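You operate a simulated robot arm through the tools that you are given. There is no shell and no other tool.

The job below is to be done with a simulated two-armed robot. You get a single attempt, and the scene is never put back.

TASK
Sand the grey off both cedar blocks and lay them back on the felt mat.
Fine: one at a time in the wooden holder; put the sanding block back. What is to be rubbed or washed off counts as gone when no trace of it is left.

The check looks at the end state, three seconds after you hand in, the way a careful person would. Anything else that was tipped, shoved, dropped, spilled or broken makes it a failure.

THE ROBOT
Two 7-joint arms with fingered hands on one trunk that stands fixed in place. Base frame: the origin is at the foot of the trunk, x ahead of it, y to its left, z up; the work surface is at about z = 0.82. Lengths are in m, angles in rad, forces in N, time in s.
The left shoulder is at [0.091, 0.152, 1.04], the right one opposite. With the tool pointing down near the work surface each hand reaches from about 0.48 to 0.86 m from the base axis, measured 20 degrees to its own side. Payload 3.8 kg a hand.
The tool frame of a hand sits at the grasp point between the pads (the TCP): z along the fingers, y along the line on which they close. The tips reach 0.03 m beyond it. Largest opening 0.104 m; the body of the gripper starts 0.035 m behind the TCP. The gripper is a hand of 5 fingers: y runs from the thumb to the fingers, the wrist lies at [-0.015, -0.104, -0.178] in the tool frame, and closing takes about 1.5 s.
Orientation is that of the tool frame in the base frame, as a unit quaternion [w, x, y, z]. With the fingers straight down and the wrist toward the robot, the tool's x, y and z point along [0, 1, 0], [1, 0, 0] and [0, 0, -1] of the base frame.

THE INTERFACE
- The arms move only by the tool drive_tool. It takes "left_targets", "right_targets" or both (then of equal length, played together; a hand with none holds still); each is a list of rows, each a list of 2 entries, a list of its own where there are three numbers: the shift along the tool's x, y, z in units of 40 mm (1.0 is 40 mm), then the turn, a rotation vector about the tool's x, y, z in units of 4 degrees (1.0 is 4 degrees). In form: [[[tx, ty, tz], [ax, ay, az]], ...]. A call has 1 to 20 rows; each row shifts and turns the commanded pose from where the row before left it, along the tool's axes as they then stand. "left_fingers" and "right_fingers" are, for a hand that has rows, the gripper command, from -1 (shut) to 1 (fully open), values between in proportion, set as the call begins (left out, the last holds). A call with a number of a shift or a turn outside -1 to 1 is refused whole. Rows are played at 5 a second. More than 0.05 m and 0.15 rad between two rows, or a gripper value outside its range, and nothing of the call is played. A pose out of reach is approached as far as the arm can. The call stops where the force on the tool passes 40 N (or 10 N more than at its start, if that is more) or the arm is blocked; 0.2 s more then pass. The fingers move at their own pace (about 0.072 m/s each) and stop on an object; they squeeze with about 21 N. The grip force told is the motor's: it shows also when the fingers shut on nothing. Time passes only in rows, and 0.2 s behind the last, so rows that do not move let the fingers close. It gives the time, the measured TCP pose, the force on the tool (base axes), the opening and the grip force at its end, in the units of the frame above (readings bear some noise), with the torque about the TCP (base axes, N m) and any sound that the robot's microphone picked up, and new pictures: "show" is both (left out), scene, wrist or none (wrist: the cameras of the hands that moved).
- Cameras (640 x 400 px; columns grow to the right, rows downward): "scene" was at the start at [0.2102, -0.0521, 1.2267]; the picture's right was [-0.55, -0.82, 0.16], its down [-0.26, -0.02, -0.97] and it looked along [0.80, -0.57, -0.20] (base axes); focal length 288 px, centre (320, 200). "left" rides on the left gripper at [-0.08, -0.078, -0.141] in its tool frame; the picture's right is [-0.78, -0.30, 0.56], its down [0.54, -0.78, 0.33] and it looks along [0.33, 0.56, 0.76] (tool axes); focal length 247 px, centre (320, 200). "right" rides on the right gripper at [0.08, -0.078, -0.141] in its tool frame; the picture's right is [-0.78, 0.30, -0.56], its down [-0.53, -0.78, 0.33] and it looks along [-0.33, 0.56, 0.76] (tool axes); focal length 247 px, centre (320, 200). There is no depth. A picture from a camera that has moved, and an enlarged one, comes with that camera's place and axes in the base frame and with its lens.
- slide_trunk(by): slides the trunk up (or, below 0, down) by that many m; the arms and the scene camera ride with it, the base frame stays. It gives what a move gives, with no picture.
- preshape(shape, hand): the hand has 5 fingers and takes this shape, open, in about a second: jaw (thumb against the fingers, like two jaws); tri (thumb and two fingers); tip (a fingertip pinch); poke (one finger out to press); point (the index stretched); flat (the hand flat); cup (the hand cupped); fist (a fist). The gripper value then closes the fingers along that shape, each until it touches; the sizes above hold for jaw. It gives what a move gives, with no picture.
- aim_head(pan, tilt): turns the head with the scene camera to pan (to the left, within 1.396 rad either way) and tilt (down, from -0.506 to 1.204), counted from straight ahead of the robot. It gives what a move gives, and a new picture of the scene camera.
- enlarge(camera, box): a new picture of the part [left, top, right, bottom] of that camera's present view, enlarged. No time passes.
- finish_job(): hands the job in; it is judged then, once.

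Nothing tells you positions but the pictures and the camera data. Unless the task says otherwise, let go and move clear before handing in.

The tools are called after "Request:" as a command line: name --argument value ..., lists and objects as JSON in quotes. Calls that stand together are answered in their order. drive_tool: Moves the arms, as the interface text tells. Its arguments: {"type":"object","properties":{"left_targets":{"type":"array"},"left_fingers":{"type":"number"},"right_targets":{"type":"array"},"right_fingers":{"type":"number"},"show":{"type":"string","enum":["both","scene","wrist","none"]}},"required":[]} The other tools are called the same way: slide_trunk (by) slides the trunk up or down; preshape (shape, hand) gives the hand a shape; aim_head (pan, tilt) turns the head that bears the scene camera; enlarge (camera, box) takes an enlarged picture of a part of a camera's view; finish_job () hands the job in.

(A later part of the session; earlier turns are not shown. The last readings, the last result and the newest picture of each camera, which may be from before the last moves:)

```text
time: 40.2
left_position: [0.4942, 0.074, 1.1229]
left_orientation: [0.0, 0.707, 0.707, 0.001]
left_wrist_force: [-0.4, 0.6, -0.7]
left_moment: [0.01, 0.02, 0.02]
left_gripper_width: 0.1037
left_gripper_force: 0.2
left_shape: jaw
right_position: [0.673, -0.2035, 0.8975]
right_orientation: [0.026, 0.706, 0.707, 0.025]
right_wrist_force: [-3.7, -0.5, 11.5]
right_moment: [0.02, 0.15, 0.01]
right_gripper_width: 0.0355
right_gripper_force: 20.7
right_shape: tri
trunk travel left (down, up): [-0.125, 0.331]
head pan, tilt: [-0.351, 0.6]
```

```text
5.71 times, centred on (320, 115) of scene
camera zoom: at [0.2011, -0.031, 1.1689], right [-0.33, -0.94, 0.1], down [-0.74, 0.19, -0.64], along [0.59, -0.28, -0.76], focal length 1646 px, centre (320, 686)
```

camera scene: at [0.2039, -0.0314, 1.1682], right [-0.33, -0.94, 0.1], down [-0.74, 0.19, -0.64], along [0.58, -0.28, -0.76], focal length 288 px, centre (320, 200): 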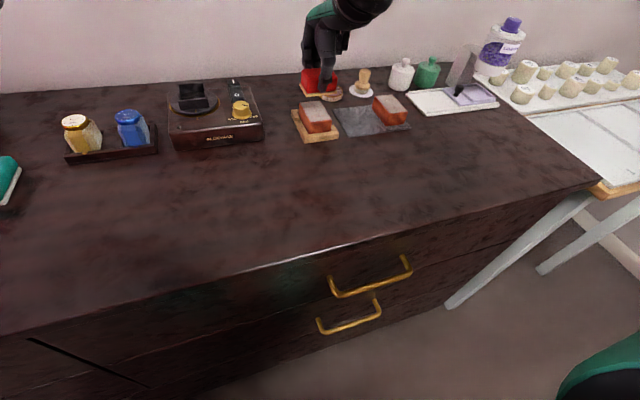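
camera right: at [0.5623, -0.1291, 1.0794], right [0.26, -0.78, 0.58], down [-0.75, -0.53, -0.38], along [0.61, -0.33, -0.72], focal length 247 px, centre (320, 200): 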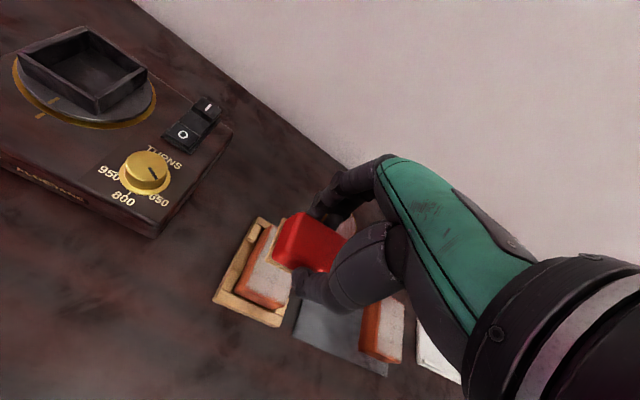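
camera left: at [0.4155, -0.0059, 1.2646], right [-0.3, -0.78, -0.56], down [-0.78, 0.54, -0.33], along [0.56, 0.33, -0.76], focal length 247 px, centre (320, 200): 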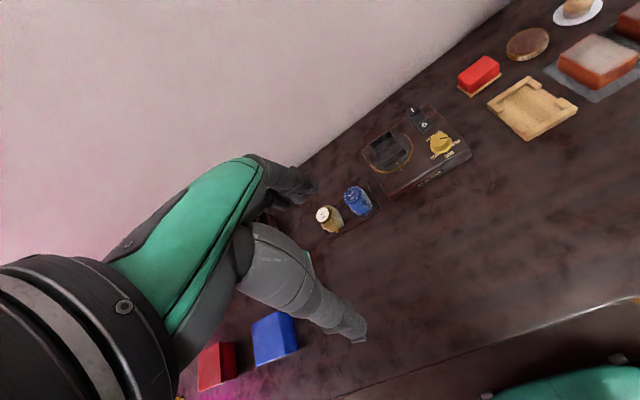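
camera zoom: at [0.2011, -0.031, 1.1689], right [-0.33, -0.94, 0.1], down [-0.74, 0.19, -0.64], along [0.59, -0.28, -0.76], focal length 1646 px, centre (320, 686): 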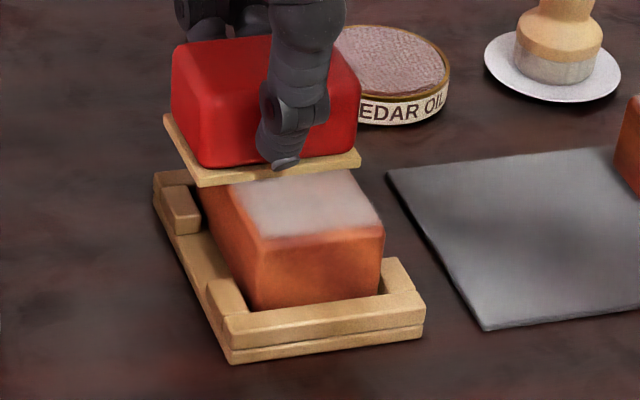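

The holder stays put, and friction is moderate (about 3.7 N). I run several full strokes over the block's length.

Request:
drive_tool --right_targets '[[[0, -0.3, -0.021], [0, 0, 0]], [[0, -0.3, -0.021], [0, 0, 0]], [[0, -0.3, -0.021], [0, 0, 0]], [[0, -0.3, -0.021], [0, 0, 0]], [[0, 0.3, 0.021], [0, 0, 0]], [[0, 0.3, 0.021], [0, 0, 0]], [[0, 0.3, 0.021], [0, 0, 0]], [[0, 0.3, 0.021], [0, 0, 0]], [[0, -0.3, -0.021], [0, 0, 0]], [[0, -0.3, -0.021], [0, 0, 0]], [[0, -0.3, -0.021], [0, 0, 0]], [[0, -0.3, -0.021], [0, 0, 0]], [[0, 0, 0], [0, 0, 0]]]' --show "none"

Request:
enlarge --camera "scene" --box '[280, 80, 360, 150]'

Request:
enlarge --camera "right" --box '[200, 130, 400, 330]'

```text
time: 43.0
left_position: [0.4943, 0.0745, 1.1232]
left_orientation: [0.0, 0.708, 0.707, 0.0]
left_wrist_force: [-0.3, 0.2, -0.2]
left_moment: [0.0, 0.0, 0.03]
left_gripper_width: 0.1037
left_gripper_force: 0.0
left_shape: jaw
right_position: [0.6258, -0.2041, 0.8959]
right_orientation: [0.025, 0.707, 0.707, 0.024]
right_wrist_force: [2.7, -0.4, 7.8]
right_moment: [-0.04, -0.04, -0.02]
right_gripper_width: 0.0355
right_gripper_force: 20.8
right_shape: tri
trunk travel left (down, up): [-0.125, 0.331]
head pan, tilt: [-0.351, 0.6]
```

```text
5.71 times, centred on (320, 115) of scene
camera zoom: at [0.2027, -0.0311, 1.1686], right [-0.33, -0.94, 0.1], down [-0.74, 0.19, -0.64], along [0.58, -0.28, -0.76], focal length 1646 px, centre (320, 686)
```

zoom: 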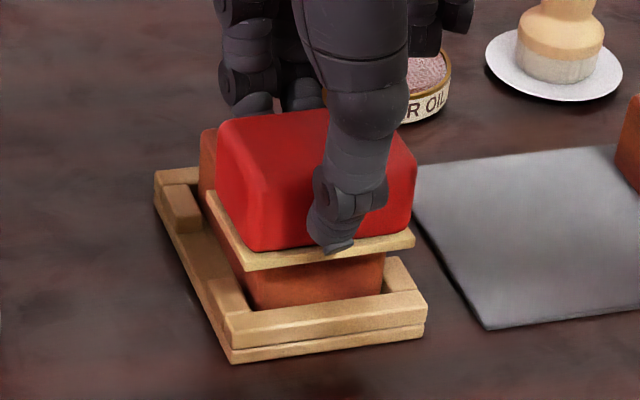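

```text
2.00 times, centred on (300, 230) of right
camera zoom: at [0.5376, -0.1251, 1.0335], right [0.26, -0.78, 0.58], down [-0.75, -0.53, -0.39], along [0.61, -0.33, -0.72], focal length 494 px, centre (360, 140)
```

zoom: 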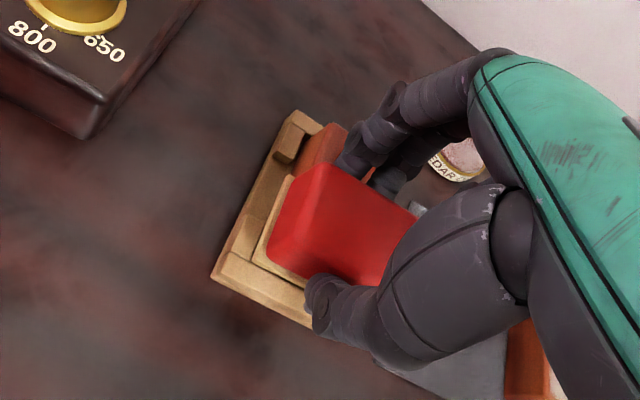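

The far end already shows clean orange, so sanding works. I do more strokes, a bit longer toward both ends, and then lift to look.

Request:
drive_tool --right_targets '[[[0, 0.3, 0.021], [0, 0, 0]], [[0, 0.3, 0.021], [0, 0, 0]], [[0, 0.3, 0.021], [0, 0, 0]], [[0, 0.3, 0.021], [0, 0, 0]], [[0, 0.08, 0.006], [0, 0, 0]], [[0, -0.3, -0.021], [0, 0, 0]], [[0, -0.3, -0.021], [0, 0, 0]], [[0, -0.3, -0.021], [0, 0, 0]], [[0, -0.3, -0.021], [0, 0, 0]], [[0, -0.14, -0.01], [0, 0, 0]], [[0, 0.3, 0.021], [0, 0, 0]], [[0, 0.3, 0.021], [0, 0, 0]], [[0, 0.3, 0.021], [0, 0, 0]], [[0, 0.3, 0.021], [0, 0, 0]], [[0, 0.1, 0.006], [0, 0, 0]], [[0, 0, 0], [0, 0, 0]]]' --show "none"

Request:
drive_tool --right_targets '[[[0, 0.02, -0.3], [0, 0, 0]], [[0, 0.05, -0.7], [0, 0, 0]], [[0, 0.06, -0.8], [0, 0, 0]], [[0, 0, 0], [0, 0, 0]]]' --show "none"

Request:
enlarge --camera "scene" --box '[280, 80, 360, 150]'

Request:
enlarge --camera "left" --box '[440, 20, 600, 140]'

Request:
enlarge --camera "right" --box '[180, 160, 380, 360]'

```text
time: 46.5
left_position: [0.4936, 0.0751, 1.122]
left_orientation: [0.0, 0.707, 0.707, 0.0]
left_wrist_force: [0.3, -0.6, 0.6]
left_moment: [-0.01, 0.0, 0.01]
left_gripper_width: 0.1036
left_gripper_force: 0.1
left_shape: jaw
right_position: [0.6751, -0.2032, 0.8972]
right_orientation: [0.024, 0.707, 0.707, 0.024]
right_wrist_force: [-3.1, 0.4, 6.2]
right_moment: [0.0, 0.13, 0.01]
right_gripper_width: 0.0357
right_gripper_force: 20.6
right_shape: tri
trunk travel left (down, up): [-0.125, 0.331]
head pan, tilt: [-0.351, 0.6]
```

```text
time: 47.5
left_position: [0.4948, 0.075, 1.1213]
left_orientation: [-0.001, 0.707, 0.707, 0.0]
left_wrist_force: [0.0, -0.3, -0.6]
left_moment: [-0.03, 0.0, -0.03]
left_gripper_width: 0.1035
left_gripper_force: 0.0
left_shape: jaw
right_position: [0.6771, -0.2036, 0.9688]
right_orientation: [0.024, 0.706, 0.707, 0.024]
right_wrist_force: [0.4, 0.3, -1.0]
right_moment: [0.02, 0.01, -0.03]
right_gripper_width: 0.0352
right_gripper_force: 20.8
right_shape: tri
trunk travel left (down, up): [-0.125, 0.331]
head pan, tilt: [-0.351, 0.6]
```

```text
5.71 times, centred on (320, 115) of scene
camera zoom: at [0.2037, -0.0315, 1.1683], right [-0.33, -0.94, 0.1], down [-0.74, 0.19, -0.64], along [0.58, -0.28, -0.76], focal length 1646 px, centre (320, 686)
```

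zoom: 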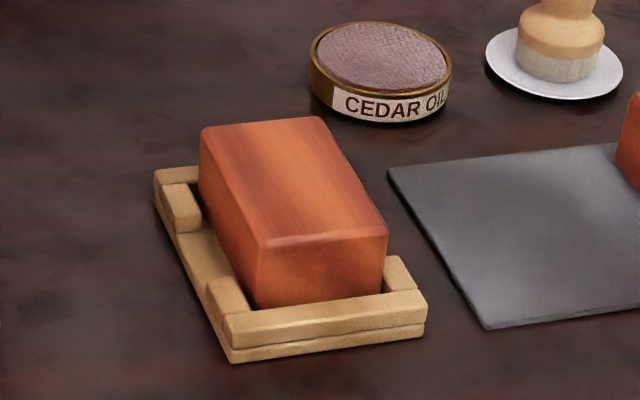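

```text
3.33 times, centred on (520, 80) of left
camera zoom: at [0.417, -0.0058, 1.2639], right [-0.3, -0.78, -0.56], down [-0.78, 0.54, -0.33], along [0.56, 0.33, -0.76], focal length 823 px, centre (-347, 600)
```

zoom: 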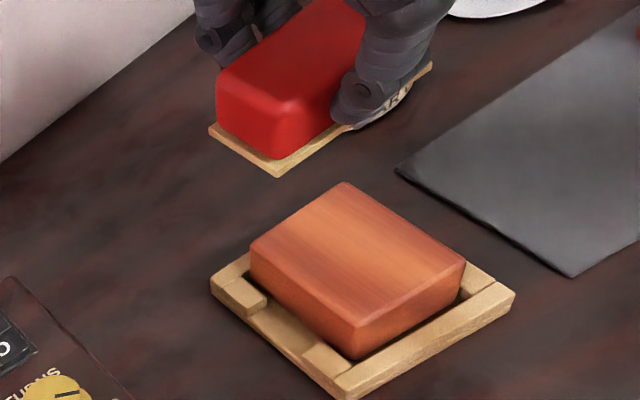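

```text
2.00 times, centred on (280, 260) of right
camera zoom: at [0.5896, -0.126, 1.1065], right [0.26, -0.78, 0.58], down [-0.75, -0.53, -0.38], along [0.61, -0.33, -0.72], focal length 494 px, centre (400, 80)
```

zoom: 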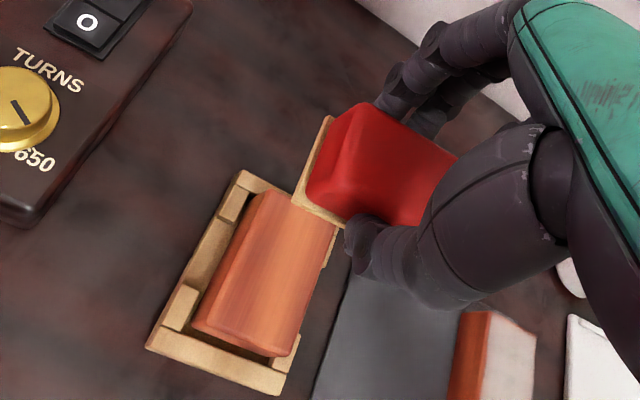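

Block A's top now looks fully orange. I zoom in tightly for any remaining grey along the edges.

Request:
enlarge --camera "scene" --box '[300, 96, 334, 130]'

Request:
enlarge --camera "left" --box '[495, 70, 565, 130]'

Request:
enlarge --camera "right" --box '[235, 245, 295, 345]'

```text
11.76 times, centred on (317, 113) of scene
camera zoom: at [0.2037, -0.0315, 1.1683], right [-0.33, -0.94, 0.1], down [-0.74, 0.19, -0.64], along [0.58, -0.28, -0.76], focal length 3389 px, centre (355, 1224)
```

zoom: 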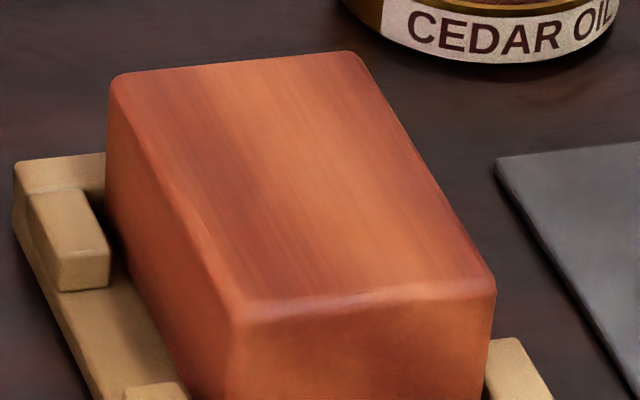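

```text
6.67 times, centred on (530, 100) of left
camera zoom: at [0.417, -0.0058, 1.2639], right [-0.3, -0.78, -0.56], down [-0.78, 0.54, -0.33], along [0.56, 0.33, -0.76], focal length 1646 px, centre (-1080, 867)
```

zoom: 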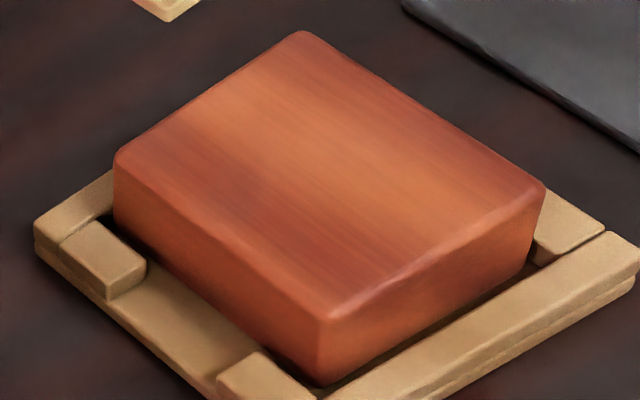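

```text
4.00 times, centred on (265, 295) of right
camera zoom: at [0.5896, -0.126, 1.1065], right [0.26, -0.78, 0.58], down [-0.75, -0.53, -0.38], along [0.61, -0.33, -0.72], focal length 988 px, centre (540, -180)
```

zoom: 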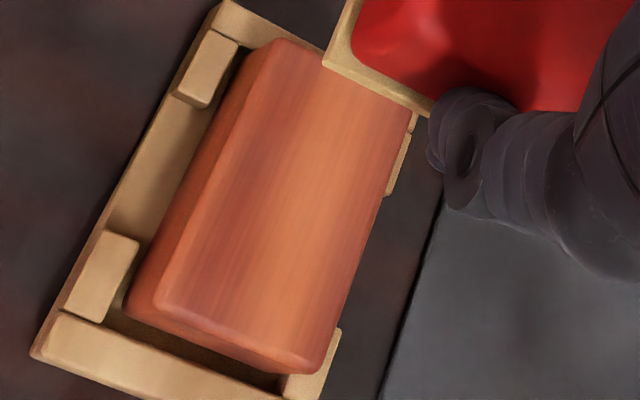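

It looks clean; the pale line on the near bevel is probably a highlight, but an extra pass with a bit more travel at both ends costs little.

Request:
drive_tool --right_targets '[[[0, -0.06, 0.8], [0, 0, 0]], [[0, -0.05, 0.7], [0, 0, 0]], [[0, -0.02, 0.3], [0, 0, 0]], [[0, 0, 0.02], [0, 0, 0]], [[0, -0.3, -0.021], [0, 0, 0]], [[0, -0.3, -0.021], [0, 0, 0]], [[0, -0.3, -0.021], [0, 0, 0]], [[0, -0.3, -0.021], [0, 0, 0]], [[0, -0.2, -0.014], [0, 0, 0]], [[0, 0.3, 0.021], [0, 0, 0]], [[0, 0.3, 0.021], [0, 0, 0]], [[0, 0.3, 0.021], [0, 0, 0]], [[0, 0.3, 0.021], [0, 0, 0]], [[0, 0.25, 0.017], [0, 0, 0]], [[0, -0.3, -0.021], [0, 0, 0]], [[0, -0.3, -0.021], [0, 0, 0]], [[0, -0.3, -0.021], [0, 0, 0]], [[0, -0.3, -0.021], [0, 0, 0]], [[0, -0.2, -0.014], [0, 0, 0]]]' --show "none"

Request:
drive_tool --right_targets '[[[0, 0.3, 0.021], [0, 0, 0]], [[0, 0.3, 0.021], [0, 0, 0]], [[0, 0.3, 0.021], [0, 0, 0]], [[0, 0.3, 0.021], [0, 0, 0]], [[0, 0.15, 0.01], [0, 0, 0]], [[0, 0.02, -0.3], [0, 0, 0]], [[0, 0.05, -0.7], [0, 0, 0]], [[0, 0.06, -0.8], [0, 0, 0]], [[0, 0, 0], [0, 0, 0]]]' --show "both"

Request:
enlarge --camera "scene" --box '[300, 96, 334, 130]'

Request:
enlarge --camera "left" --box '[495, 70, 565, 130]'

```text
time: 51.5
left_position: [0.4944, 0.0745, 1.1223]
left_orientation: [-0.001, 0.707, 0.707, 0.0]
left_wrist_force: [-0.2, -0.6, 0.2]
left_moment: [0.0, 0.0, -0.02]
left_gripper_width: 0.1035
left_gripper_force: 0.1
left_shape: jaw
right_position: [0.6213, -0.2031, 0.8953]
right_orientation: [0.024, 0.707, 0.707, 0.025]
right_wrist_force: [3.6, 0.1, 9.2]
right_moment: [0.01, -0.21, 0.03]
right_gripper_width: 0.0359
right_gripper_force: 20.4
right_shape: tri
trunk travel left (down, up): [-0.125, 0.331]
head pan, tilt: [-0.351, 0.6]
```

```text
time: 53.5
left_position: [0.4954, 0.0745, 1.1225]
left_orientation: [0.0, 0.707, 0.707, -0.001]
left_wrist_force: [0.4, -0.5, 0.5]
left_moment: [0.01, 0.01, -0.02]
left_gripper_width: 0.1034
left_gripper_force: 0.0
left_shape: jaw
right_position: [0.6758, -0.204, 0.9685]
right_orientation: [0.025, 0.707, 0.706, 0.024]
right_wrist_force: [0.3, 0.1, -0.5]
right_moment: [-0.02, -0.02, 0.02]
right_gripper_width: 0.0353
right_gripper_force: 21.1
right_shape: tri
trunk travel left (down, up): [-0.125, 0.331]
head pan, tilt: [-0.351, 0.6]
camera scene: at [0.2037, -0.0316, 1.1683], right [-0.33, -0.94, 0.1], down [-0.74, 0.19, -0.64], along [0.58, -0.28, -0.76], focal length 288 px, centre (320, 200)
camera right: at [0.5882, -0.1251, 1.1048], right [0.26, -0.78, 0.58], down [-0.75, -0.53, -0.38], along [0.61, -0.33, -0.72], focal length 247 px, centre (320, 200)
```

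scene: 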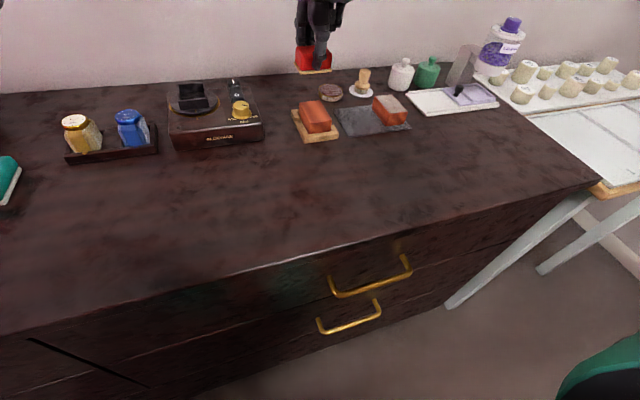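
right: 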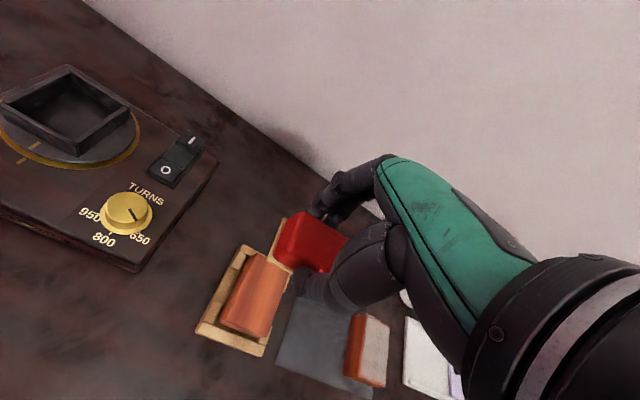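

```text
11.76 times, centred on (317, 113) of scene
camera zoom: at [0.2037, -0.0316, 1.1683], right [-0.33, -0.94, 0.1], down [-0.74, 0.19, -0.64], along [0.58, -0.28, -0.76], focal length 3389 px, centre (355, 1224)
```

zoom: 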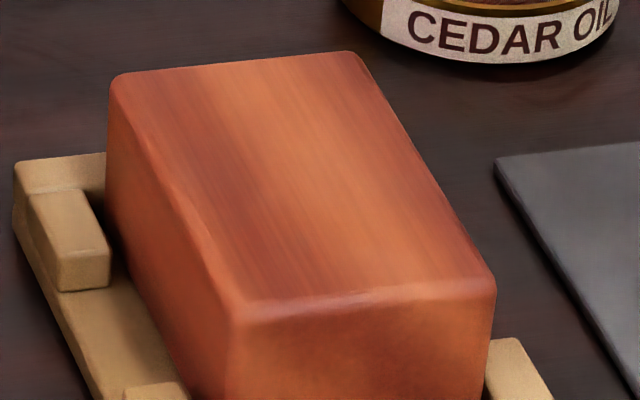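

```text
6.67 times, centred on (530, 100) of left
camera zoom: at [0.417, -0.0058, 1.2639], right [-0.3, -0.78, -0.56], down [-0.78, 0.54, -0.33], along [0.56, 0.33, -0.76], focal length 1646 px, centre (-1080, 867)
```

zoom: 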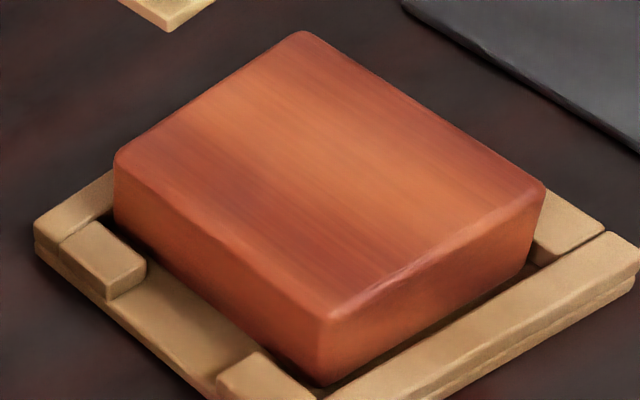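

Identical to before, so the pale line is just a highlight and block A is clean. I carry the sanding block back to its original spot, approaching from just above.

Request:
drive_tool --right_targets '[[[0.08, 0.655, 0.484], [0, 0, 0]], [[0.07, 0.655, 0.484], [0, 0, 0]], [[0, 0.2, 0.765], [0, 0, 0]], [[0, 0.37, 0.276], [0, 0, 0]], [[0, 0, 0], [0, 0, 0]]]' --show "none"

Request:
enlarge --camera "scene" --box '[260, 40, 360, 140]'

Request:
enlarge --camera "left" --box '[420, 20, 580, 150]'

```text
time: 54.6
left_position: [0.4954, 0.0751, 1.1214]
left_orientation: [0.0, 0.707, 0.707, 0.0]
left_wrist_force: [-0.1, 0.5, 0.3]
left_moment: [0.03, 0.02, 0.01]
left_gripper_width: 0.1035
left_gripper_force: 0.0
left_shape: jaw
right_position: [0.757, -0.1976, 0.8922]
right_orientation: [0.025, 0.708, 0.705, 0.025]
right_wrist_force: [-0.1, 0.0, -1.0]
right_moment: [-0.03, 0.0, 0.01]
right_gripper_width: 0.0353
right_gripper_force: 20.5
right_shape: tri
trunk travel left (down, up): [-0.125, 0.331]
head pan, tilt: [-0.351, 0.6]
```

```text
4.00 times, centred on (310, 90) of scene
camera zoom: at [0.2029, -0.0315, 1.1686], right [-0.33, -0.94, 0.1], down [-0.74, 0.19, -0.64], along [0.58, -0.28, -0.76], focal length 1152 px, centre (360, 640)
```

zoom: 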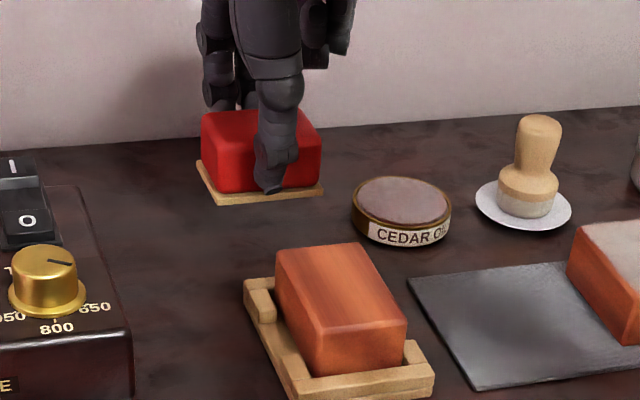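

```text
3.08 times, centred on (500, 85) of left
camera zoom: at [0.4161, -0.0057, 1.2644], right [-0.3, -0.78, -0.56], down [-0.78, 0.54, -0.33], along [0.56, 0.33, -0.76], focal length 760 px, centre (-234, 554)
```

zoom: 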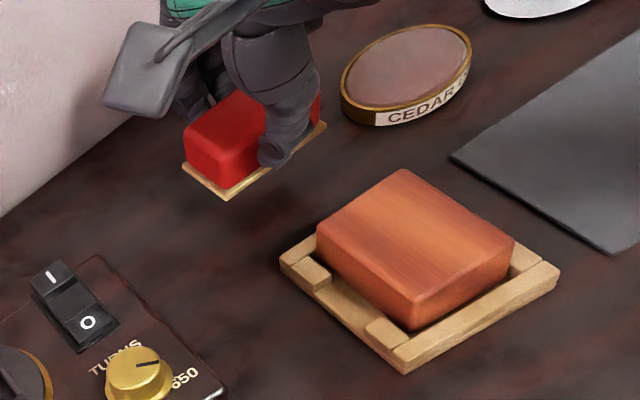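

The sanding block is just over its original place. I lower it in steps until it touches the desk.

Request:
drive_tool --right_targets '[[[0, -0.025, 0.33], [0, 0, 0]], [[0, -0.02, 0.27], [0, 0, 0]], [[0, 0, 0], [0, 0, 0]]]' --show "none"

Request:
drive_tool --right_targets '[[[0, 0, 0.05], [0, 0, 0]], [[0, 0, 0.04], [0, 0, 0]], [[0, 0, 0], [0, 0, 0]]]' --show "none"

Request:
drive_tool --right_targets '[[[0, 0, 0.03], [0, 0, 0]], [[0, 0, 0], [0, 0, 0]]]' --show "none"

Request:
enlarge --camera "scene" --box '[260, 40, 360, 140]'

```text
time: 55.5
left_position: [0.4952, 0.0742, 1.1213]
left_orientation: [0.0, 0.707, 0.707, 0.0]
left_wrist_force: [-0.5, 0.6, 0.7]
left_moment: [-0.02, 0.01, 0.01]
left_gripper_width: 0.1039
left_gripper_force: 0.0
left_shape: jaw
right_position: [0.757, -0.1986, 0.8687]
right_orientation: [0.025, 0.707, 0.707, 0.024]
right_wrist_force: [0.5, -0.3, -0.3]
right_moment: [-0.02, -0.01, -0.01]
right_gripper_width: 0.0354
right_gripper_force: 21.1
right_shape: tri
trunk travel left (down, up): [-0.125, 0.331]
head pan, tilt: [-0.351, 0.6]
```

```text
time: 56.2
left_position: [0.4949, 0.0739, 1.122]
left_orientation: [0.0, 0.707, 0.707, 0.0]
left_wrist_force: [-0.1, 0.2, -0.1]
left_moment: [0.01, 0.01, 0.0]
left_gripper_width: 0.1036
left_gripper_force: 0.0
left_shape: jaw
right_position: [0.7563, -0.1975, 0.8633]
right_orientation: [0.025, 0.707, 0.707, 0.025]
right_wrist_force: [-1.0, -0.3, -0.4]
right_moment: [0.0, -0.01, 0.03]
right_gripper_width: 0.0352
right_gripper_force: 21.0
right_shape: tri
trunk travel left (down, up): [-0.125, 0.331]
head pan, tilt: [-0.351, 0.6]
```

```text
time: 56.9
left_position: [0.495, 0.0753, 1.1216]
left_orientation: [0.0, 0.707, 0.707, 0.0]
left_wrist_force: [0.2, 0.2, 0.3]
left_moment: [0.01, 0.0, -0.02]
left_gripper_width: 0.1035
left_gripper_force: 0.1
left_shape: jaw
right_position: [0.7573, -0.1981, 0.8635]
right_orientation: [0.025, 0.707, 0.707, 0.024]
right_wrist_force: [0.3, -0.4, -0.2]
right_moment: [-0.01, -0.04, -0.03]
right_gripper_width: 0.0354
right_gripper_force: 20.9
right_shape: tri
trunk travel left (down, up): [-0.125, 0.331]
head pan, tilt: [-0.351, 0.6]
```

```text
4.00 times, centred on (310, 90) of scene
camera zoom: at [0.2034, -0.0315, 1.1684], right [-0.33, -0.94, 0.1], down [-0.74, 0.19, -0.64], along [0.58, -0.28, -0.76], focal length 1152 px, centre (360, 640)
```

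zoom: 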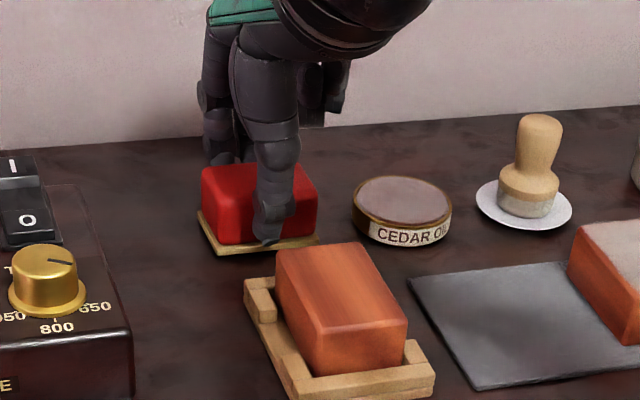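

No contact force yet. I continue down by about a millimetre at a time.

Request:
drive_tool --right_targets '[[[0, -0.02, 0.03], [0, 0, 0]], [[0, 0, 0], [0, 0, 0]]]' --show "none"

Request:
drive_tool --right_targets '[[[0, 0, 0.03], [0, 0, 0]], [[0, 0, 0], [0, 0, 0]]]' --show "none"

```text
time: 57.5
left_position: [0.4946, 0.074, 1.1215]
left_orientation: [0.0, 0.707, 0.708, 0.0]
left_wrist_force: [-0.6, -0.7, -0.1]
left_moment: [-0.03, 0.04, 0.01]
left_gripper_width: 0.104
left_gripper_force: 0.0
left_shape: jaw
right_position: [0.7556, -0.1972, 0.8606]
right_orientation: [0.024, 0.706, 0.707, 0.025]
right_wrist_force: [0.7, 0.6, -0.9]
right_moment: [0.01, 0.01, -0.03]
right_gripper_width: 0.0355
right_gripper_force: 20.9
right_shape: tri
trunk travel left (down, up): [-0.125, 0.331]
head pan, tilt: [-0.351, 0.6]
```

```text
time: 58.0
left_position: [0.4953, 0.0758, 1.1223]
left_orientation: [0.0, 0.707, 0.707, 0.0]
left_wrist_force: [-0.2, 0.4, -0.1]
left_moment: [-0.02, -0.01, 0.01]
left_gripper_width: 0.1037
left_gripper_force: 0.1
left_shape: jaw
right_position: [0.7561, -0.1976, 0.8608]
right_orientation: [0.025, 0.707, 0.707, 0.025]
right_wrist_force: [0.7, 0.4, -0.4]
right_moment: [-0.02, 0.01, 0.0]
right_gripper_width: 0.0353
right_gripper_force: 21.1
right_shape: tri
trunk travel left (down, up): [-0.125, 0.331]
head pan, tilt: [-0.351, 0.6]
```

The sanding block seems to have slid up 2–3 mm in the grip while sanding. I keep lowering carefully.

Request:
drive_tool --right_targets '[[[0, 0, 0.025], [0, 0, 0]], [[0, 0, 0], [0, 0, 0]]]' --show "none"

Request:
drive_tool --right_targets '[[[0, 0, 0.025], [0, 0, 0]], [[0, 0, 0], [0, 0, 0]]]' --show "none"

Request:
enlarge --camera "scene" --box '[280, 70, 330, 120]'

Request:
enlarge --camera "left" --box '[440, 30, 520, 90]'

```text
time: 58.6
left_position: [0.4963, 0.0748, 1.1223]
left_orientation: [0.0, 0.707, 0.707, 0.0]
left_wrist_force: [-0.2, -1.0, -0.5]
left_moment: [-0.02, -0.01, -0.01]
left_gripper_width: 0.1037
left_gripper_force: 0.2
left_shape: jaw
right_position: [0.7565, -0.1984, 0.8598]
right_orientation: [0.025, 0.707, 0.706, 0.024]
right_wrist_force: [0.9, -0.7, 2.0]
right_moment: [0.04, 0.04, 0.04]
right_gripper_width: 0.0352
right_gripper_force: 21.2
right_shape: tri
trunk travel left (down, up): [-0.125, 0.331]
head pan, tilt: [-0.351, 0.6]
```

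```text
time: 59.2
left_position: [0.4938, 0.0758, 1.1227]
left_orientation: [0.0, 0.707, 0.707, 0.001]
left_wrist_force: [0.0, -0.3, -0.7]
left_moment: [-0.03, -0.06, 0.01]
left_gripper_width: 0.1037
left_gripper_force: 0.1
left_shape: jaw
right_position: [0.7562, -0.1973, 0.8603]
right_orientation: [0.025, 0.707, 0.706, 0.025]
right_wrist_force: [1.3, -0.8, 6.5]
right_moment: [0.03, 0.0, 0.02]
right_gripper_width: 0.0354
right_gripper_force: 21.0
right_shape: tri
trunk travel left (down, up): [-0.125, 0.331]
head pan, tilt: [-0.351, 0.6]
```

```text
8.00 times, centred on (305, 95) of scene
camera zoom: at [0.2024, -0.0312, 1.1687], right [-0.33, -0.94, 0.1], down [-0.74, 0.19, -0.64], along [0.58, -0.28, -0.76], focal length 2304 px, centre (440, 1040)
```

zoom: 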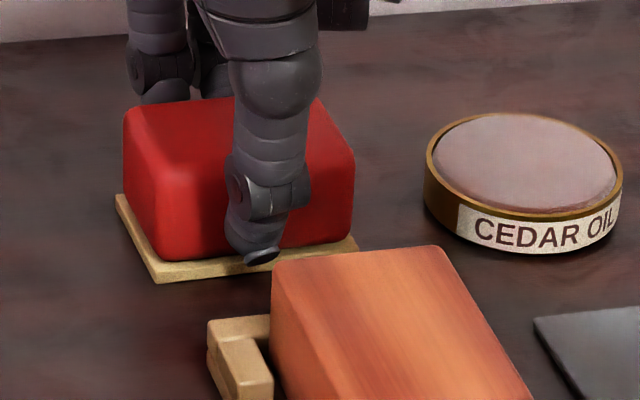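

```text
6.67 times, centred on (480, 60) of left
camera zoom: at [0.4156, -0.0055, 1.2646], right [-0.3, -0.78, -0.56], down [-0.78, 0.54, -0.33], along [0.56, 0.33, -0.76], focal length 1646 px, centre (-747, 1133)
```

zoom: 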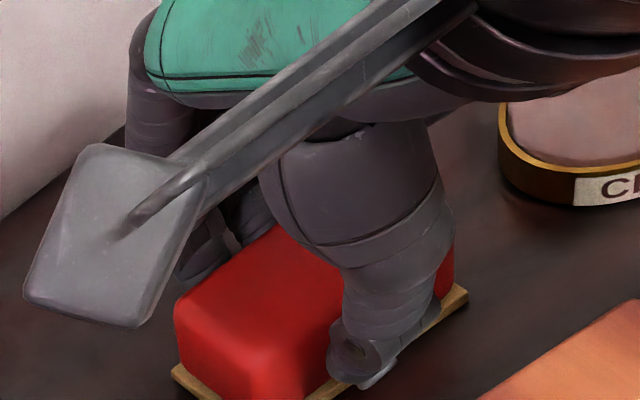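

The sanding block rests on the desk within about a millimetre of its original spot. I relieve pressure, open and lift away.

Request:
drive_tool --right_targets '[[[0, 0, -0.035], [0, 0, 0]], [[0, 0, 0], [0, 0, 0]]]' --show "none"

Request:
drive_tool --right_targets '[[[0, 0, 0], [0, 0, 0]], [[0, 0, 0], [0, 0, 0]], [[0, 0, 0], [0, 0, 0]], [[0, 0, 0], [0, 0, 0]]]' --right_fingers 0.45 --show "none"

Request:
drive_tool --right_targets '[[[0, 0, -0.3], [0, 0, 0]], [[0, -0.05, -0.7], [0, 0, 0]], [[0, -0.5, -0.8], [0, 0, 0]], [[0, -0.7, -0.5], [1, 0, 0]], [[0, 0, 0], [0, 0, 0]]]' --show "both"

Request:
enlarge --camera "scene" --box '[270, 60, 400, 150]'

Request:
enlarge --camera "right" --box '[200, 160, 440, 400]'

```text
time: 59.9
left_position: [0.4948, 0.0735, 1.1229]
left_orientation: [0.001, 0.708, 0.707, 0.0]
left_wrist_force: [0.8, 0.5, -0.7]
left_moment: [-0.01, -0.01, -0.01]
left_gripper_width: 0.104
left_gripper_force: 0.0
left_shape: jaw
right_position: [0.7556, -0.1968, 0.86]
right_orientation: [0.025, 0.707, 0.707, 0.024]
right_wrist_force: [1.1, 0.2, 3.7]
right_moment: [-0.03, -0.01, 0.02]
right_gripper_width: 0.0354
right_gripper_force: 21.1
right_shape: tri
trunk travel left (down, up): [-0.125, 0.331]
head pan, tilt: [-0.351, 0.6]
```

```text
time: 60.9
left_position: [0.4955, 0.0753, 1.1217]
left_orientation: [-0.001, 0.707, 0.707, 0.001]
left_wrist_force: [0.7, -0.1, -0.6]
left_moment: [0.02, 0.01, -0.03]
left_gripper_width: 0.1039
left_gripper_force: 0.0
left_shape: jaw
right_position: [0.7557, -0.1973, 0.8606]
right_orientation: [0.025, 0.706, 0.707, 0.024]
right_wrist_force: [0.5, -0.8, -0.2]
right_moment: [0.0, -0.02, -0.02]
right_gripper_width: 0.0751
right_gripper_force: 0.1
right_shape: tri
trunk travel left (down, up): [-0.125, 0.331]
head pan, tilt: [-0.351, 0.6]
```

```text
time: 62.0
left_position: [0.4959, 0.075, 1.1225]
left_orientation: [-0.001, 0.707, 0.707, 0.0]
left_wrist_force: [0.3, -0.3, -0.2]
left_moment: [0.02, -0.02, 0.0]
left_gripper_width: 0.1034
left_gripper_force: 0.0
left_shape: jaw
right_position: [0.6987, -0.1953, 0.9484]
right_orientation: [0.0, 0.707, 0.707, 0.0]
right_wrist_force: [-0.7, 0.0, -0.4]
right_moment: [0.0, 0.01, 0.0]
right_gripper_width: 0.0749
right_gripper_force: 0.1
right_shape: tri
trunk travel left (down, up): [-0.125, 0.331]
head pan, tilt: [-0.351, 0.6]
camera scene: at [0.2039, -0.0315, 1.1682], right [-0.33, -0.94, 0.1], down [-0.74, 0.19, -0.64], along [0.58, -0.28, -0.76], focal length 288 px, centre (320, 200)
camera right: at [0.6216, -0.1176, 1.0895], right [0.3, -0.78, 0.56], down [-0.78, -0.54, -0.33], along [0.55, -0.33, -0.76], focal length 247 px, centre (320, 200)
```

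scene: 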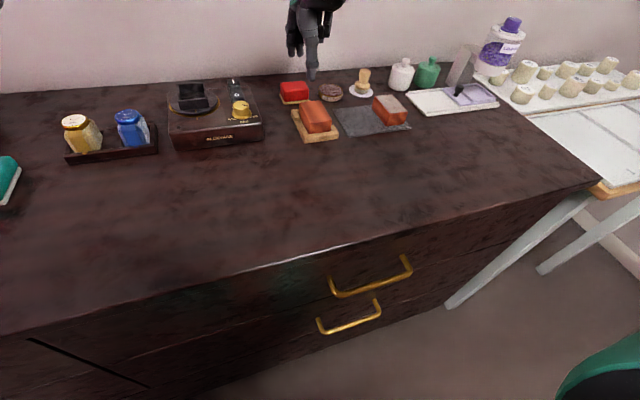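
right: 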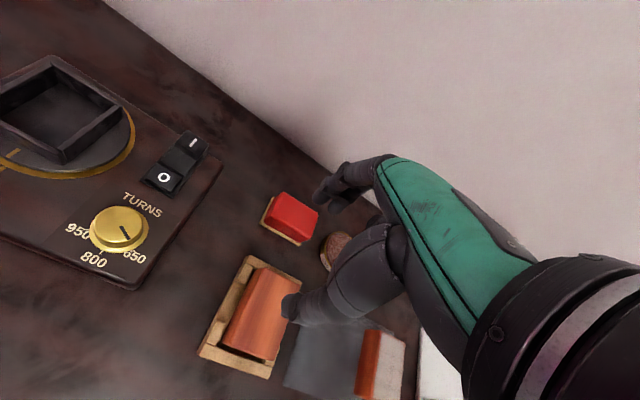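

```text
4.44 times, centred on (335, 105) of scene
camera zoom: at [0.2039, -0.0315, 1.1682], right [-0.33, -0.94, 0.1], down [-0.74, 0.19, -0.64], along [0.58, -0.28, -0.76], focal length 1280 px, centre (253, 622)
```

zoom: 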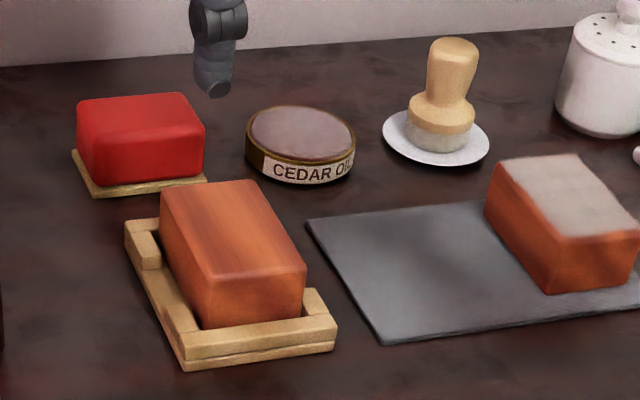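

```text
1.67 times, centred on (320, 280) of right
camera zoom: at [0.6216, -0.1176, 1.0895], right [0.3, -0.78, 0.56], down [-0.78, -0.54, -0.33], along [0.55, -0.33, -0.76], focal length 412 px, centre (320, 67)
```

zoom: 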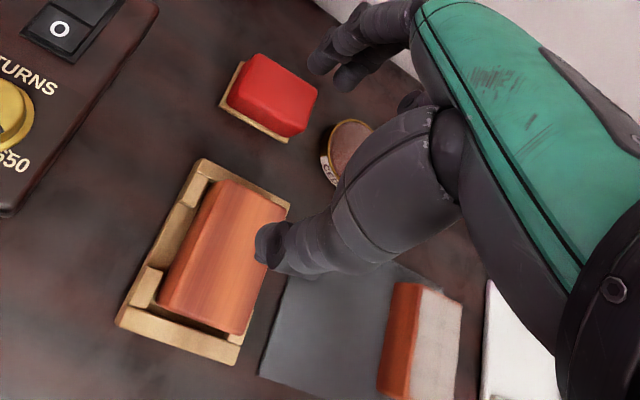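

The sanding block is back in place. Next I pick block A out of the holder (centre about (0.655, -0.210)).

Request:
drive_tool --right_targets '[[[-0.13, -0.55, 0], [0, 0, 0]], [[-0.125, -0.54, 0], [0, 0, 0]], [[0, 0, 0.6], [0, 0, 0]], [[0, 0, 0.4], [0, 0, 0]], [[0, 0, 0], [0, 0, 0]]]' --right_fingers 0.68 --show "wrist"

Request:
enlarge --camera "scene" --box '[270, 60, 370, 150]'

Request:
enlarge --camera "right" --box '[200, 130, 400, 330]'

```text
time: 63.2
left_position: [0.4948, 0.0739, 1.1206]
left_orientation: [-0.001, 0.707, 0.707, 0.001]
left_wrist_force: [0.4, -0.5, -0.1]
left_moment: [0.0, -0.02, 0.02]
left_gripper_width: 0.1037
left_gripper_force: 0.0
left_shape: jaw
right_position: [0.6561, -0.2081, 0.9078]
right_orientation: [0.0, 0.707, 0.707, 0.0]
right_wrist_force: [0.0, 0.1, 0.3]
right_moment: [0.01, -0.02, 0.0]
right_gripper_width: 0.0873
right_gripper_force: 0.0
right_shape: tri
trunk travel left (down, up): [-0.125, 0.331]
head pan, tilt: [-0.351, 0.6]
camera right: at [0.5785, -0.1289, 1.0507], right [0.3, -0.78, 0.56], down [-0.78, -0.54, -0.33], along [0.56, -0.33, -0.76], focal length 247 px, centre (320, 200)
```

right: 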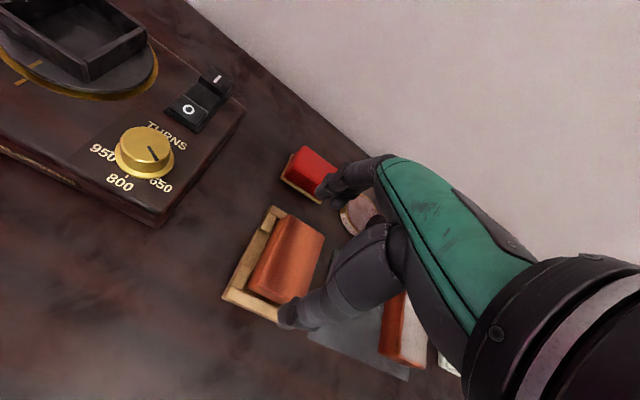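

```text
4.44 times, centred on (320, 105) of scene
camera zoom: at [0.2031, -0.0314, 1.1685], right [-0.33, -0.94, 0.1], down [-0.74, 0.19, -0.64], along [0.58, -0.28, -0.76], focal length 1280 px, centre (320, 622)
```

zoom: 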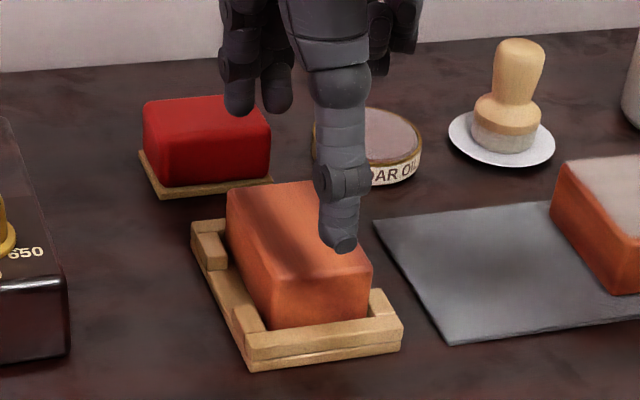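

```text
2.00 times, centred on (300, 230) of right
camera zoom: at [0.5785, -0.1289, 1.0507], right [0.3, -0.78, 0.56], down [-0.78, -0.54, -0.33], along [0.56, -0.33, -0.76], focal length 494 px, centre (360, 140)
```

zoom: 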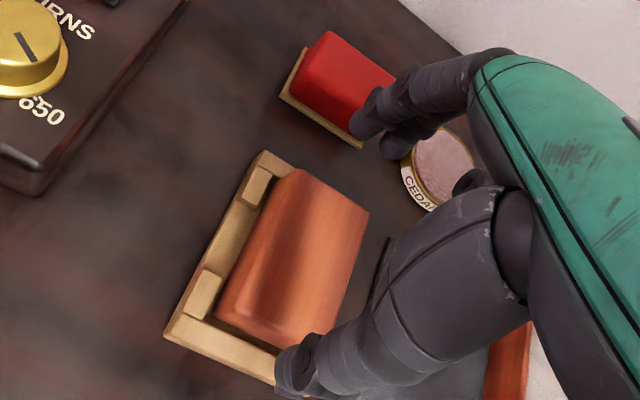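

Slight correction left by 3 mm, then down to the same grip height as before and close.

Request:
drive_tool --right_targets '[[[0.07, -0.02, 0.4], [0, 0, 0]], [[0, 0, 0.4], [0, 0, 0]], [[0, 0, 0.14], [0, 0, 0]], [[0, 0, 0], [0, 0, 0]]]' --show "none"

Request:
enlarge --camera "scene" --box '[280, 80, 360, 150]'

Request:
drive_tool --right_targets '[[[0, 0, 0], [0, 0, 0]], [[0, 0, 0], [0, 0, 0]], [[0, 0, 0], [0, 0, 0]], [[0, 0, 0], [0, 0, 0]], [[0, 0, 0], [0, 0, 0]], [[0, 0, 0], [0, 0, 0]], [[0, 0, 0], [0, 0, 0]], [[0, 0, 0], [0, 0, 0]]]' --right_fingers -1 --show "none"

Request:
enlarge --camera "scene" --box '[280, 80, 360, 150]'

```text
time: 64.2
left_position: [0.4945, 0.0741, 1.121]
left_orientation: [0.0, 0.707, 0.707, 0.0]
left_wrist_force: [-0.4, 0.5, -0.1]
left_moment: [-0.04, -0.02, 0.0]
left_gripper_width: 0.1035
left_gripper_force: 0.0
left_shape: jaw
right_position: [0.6556, -0.2037, 0.8712]
right_orientation: [0.0, 0.707, 0.707, 0.0]
right_wrist_force: [-0.5, 0.4, 0.0]
right_moment: [-0.02, 0.01, -0.04]
right_gripper_width: 0.087
right_gripper_force: 0.1
right_shape: tri
trunk travel left (down, up): [-0.125, 0.331]
head pan, tilt: [-0.351, 0.6]
```

```text
5.71 times, centred on (320, 115) of scene
camera zoom: at [0.2032, -0.0315, 1.1684], right [-0.33, -0.94, 0.1], down [-0.74, 0.19, -0.64], along [0.58, -0.28, -0.76], focal length 1646 px, centre (320, 686)
```

zoom: 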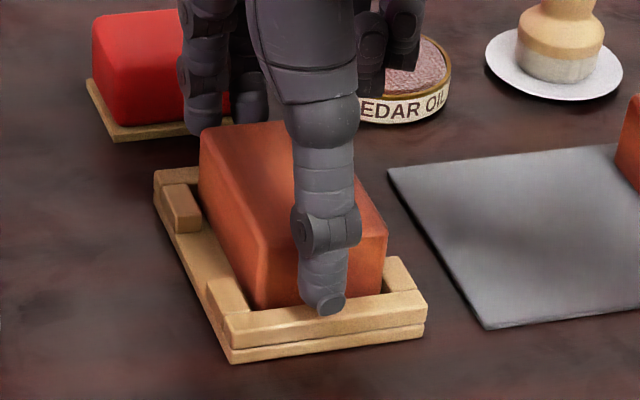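

```text
time: 66.0
left_position: [0.4961, 0.0748, 1.1213]
left_orientation: [-0.001, 0.707, 0.707, 0.0]
left_wrist_force: [0.4, -0.3, 0.6]
left_moment: [-0.01, -0.02, 0.05]
left_gripper_width: 0.1037
left_gripper_force: 0.1
left_shape: jaw
right_position: [0.6566, -0.2047, 0.8702]
right_orientation: [0.0, 0.707, 0.707, 0.0]
right_wrist_force: [0.5, 0.0, 0.3]
right_moment: [0.01, 0.01, -0.01]
right_gripper_width: 0.0643
right_gripper_force: 21.5
right_shape: tri
trunk travel left (down, up): [-0.125, 0.331]
head pan, tilt: [-0.351, 0.6]
```

```text
5.71 times, centred on (320, 115) of scene
camera zoom: at [0.2033, -0.0315, 1.1684], right [-0.33, -0.94, 0.1], down [-0.74, 0.19, -0.64], along [0.58, -0.28, -0.76], focal length 1646 px, centre (320, 686)
```

zoom: 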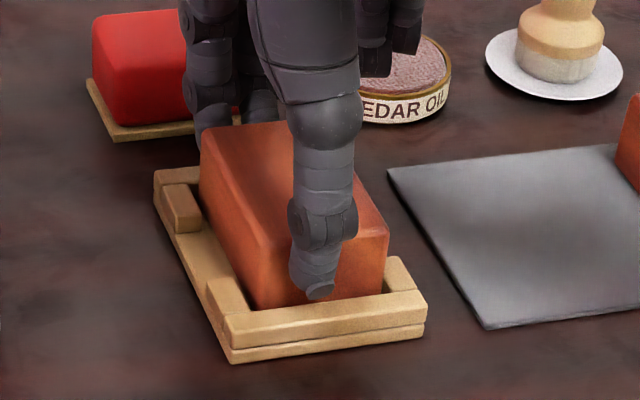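

Block A is gripped. I lift it, move it back over its place on the mat, and stop just above to check.

Request:
drive_tool --right_targets '[[[0, 0, -0.3], [0, 0, 0]], [[0, 0, -0.7], [0, 0, 0]], [[0, 0, -0.6], [0, 0, 0]], [[-0.75, -0.03, 0], [0, 0, 0]], [[-0.75, -0.03, 0], [0, 0, 0]], [[-0.76, -0.02, 0], [0, 0, 0]], [[0, 0, 0.6], [0, 0, 0]], [[0, 0, 0.5], [0, 0, 0]], [[0, 0, 0], [0, 0, 0]]]' --show "wrist"

Request:
enlarge --camera "scene" --box '[290, 50, 430, 150]'

Request:
enlarge --camera "right" --box '[200, 130, 400, 360]'

```text
time: 68.0
left_position: [0.4964, 0.0738, 1.122]
left_orientation: [0.0, 0.707, 0.707, 0.0]
left_wrist_force: [-0.1, 1.2, 0.7]
left_moment: [0.0, -0.02, -0.02]
left_gripper_width: 0.1038
left_gripper_force: 0.1
left_shape: jaw
right_position: [0.6531, -0.2957, 0.892]
right_orientation: [-0.001, 0.707, 0.707, 0.0]
right_wrist_force: [-0.2, 0.1, -0.4]
right_moment: [0.01, 0.03, 0.0]
right_gripper_width: 0.0642
right_gripper_force: 21.2
right_shape: tri
trunk travel left (down, up): [-0.125, 0.331]
head pan, tilt: [-0.351, 0.6]
camera right: at [0.574, -0.2173, 1.0342], right [0.3, -0.78, 0.56], down [-0.78, -0.53, -0.33], along [0.56, -0.33, -0.76], focal length 247 px, centre (320, 200)
```

right: 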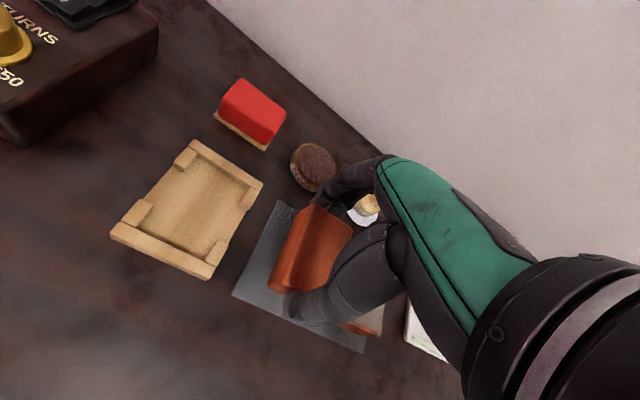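

```text
4.00 times, centred on (360, 100) of scene
camera zoom: at [0.2031, -0.0315, 1.1685], right [-0.33, -0.94, 0.1], down [-0.74, 0.19, -0.64], along [0.58, -0.28, -0.76], focal length 1152 px, centre (160, 600)
```

zoom: 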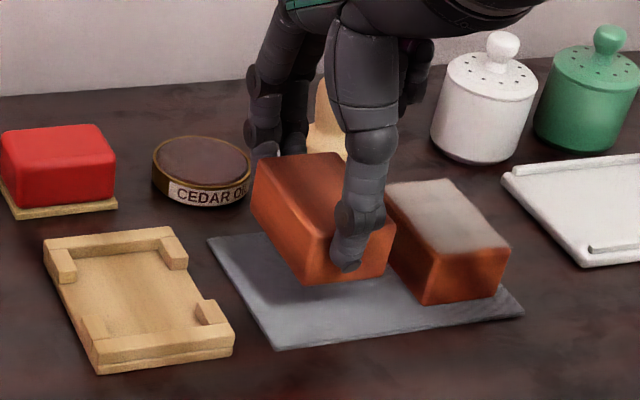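

```text
1.74 times, centred on (300, 245) of right
camera zoom: at [0.574, -0.2173, 1.0342], right [0.3, -0.78, 0.56], down [-0.78, -0.53, -0.33], along [0.56, -0.33, -0.76], focal length 430 px, centre (355, 122)
```

zoom: 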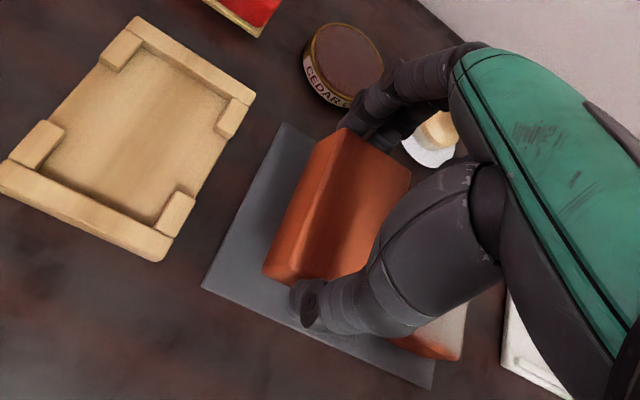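

Block A hovers over its old place on the mat. I lower it to contact in steps.

Request:
drive_tool --right_targets '[[[0, 0, 0.3], [0, 0, 0]], [[0, 0, 0.25], [0, 0, 0]], [[0, 0, 0.03], [0, 0, 0]], [[0, 0, 0], [0, 0, 0]]]' --show "none"

Request:
drive_tool --right_targets '[[[0, 0, 0.03], [0, 0, 0]], [[0, 0, 0], [0, 0, 0]]]' --show "none"

Request:
drive_tool --right_targets '[[[0, 0, 0.025], [0, 0, 0]], [[0, 0, 0], [0, 0, 0]]]' --show "none"

```text
time: 69.0
left_position: [0.4957, 0.0743, 1.1223]
left_orientation: [0.0, 0.707, 0.707, 0.0]
left_wrist_force: [0.2, 0.1, -0.3]
left_moment: [-0.02, 0.0, -0.01]
left_gripper_width: 0.1038
left_gripper_force: 0.1
left_shape: jaw
right_position: [0.6524, -0.296, 0.8685]
right_orientation: [0.0, 0.707, 0.707, 0.0]
right_wrist_force: [0.0, -0.3, 0.2]
right_moment: [0.02, 0.02, -0.02]
right_gripper_width: 0.064
right_gripper_force: 21.2
right_shape: tri
trunk travel left (down, up): [-0.125, 0.331]
head pan, tilt: [-0.351, 0.6]
```

```text
time: 69.7
left_position: [0.4956, 0.0744, 1.1213]
left_orientation: [0.0, 0.707, 0.707, 0.0]
left_wrist_force: [0.0, 0.2, 0.0]
left_moment: [0.02, 0.02, 0.04]
left_gripper_width: 0.1037
left_gripper_force: 0.1
left_shape: jaw
right_position: [0.6522, -0.2946, 0.8681]
right_orientation: [-0.001, 0.707, 0.707, 0.001]
right_wrist_force: [1.2, -0.2, -0.5]
right_moment: [0.03, -0.02, 0.0]
right_gripper_width: 0.0643
right_gripper_force: 20.6
right_shape: tri
trunk travel left (down, up): [-0.125, 0.331]
head pan, tilt: [-0.351, 0.6]
```

```text
time: 70.2
left_position: [0.4945, 0.0757, 1.1231]
left_orientation: [0.001, 0.707, 0.707, 0.0]
left_wrist_force: [-0.3, -0.8, -0.5]
left_moment: [0.02, 0.0, -0.02]
left_gripper_width: 0.1036
left_gripper_force: 0.1
left_shape: jaw
right_position: [0.6522, -0.294, 0.8667]
right_orientation: [0.001, 0.707, 0.707, 0.001]
right_wrist_force: [0.0, -0.5, 3.8]
right_moment: [-0.01, 0.05, -0.02]
right_gripper_width: 0.0641
right_gripper_force: 21.5
right_shape: tri
trunk travel left (down, up): [-0.125, 0.331]
head pan, tilt: [-0.351, 0.6]
```

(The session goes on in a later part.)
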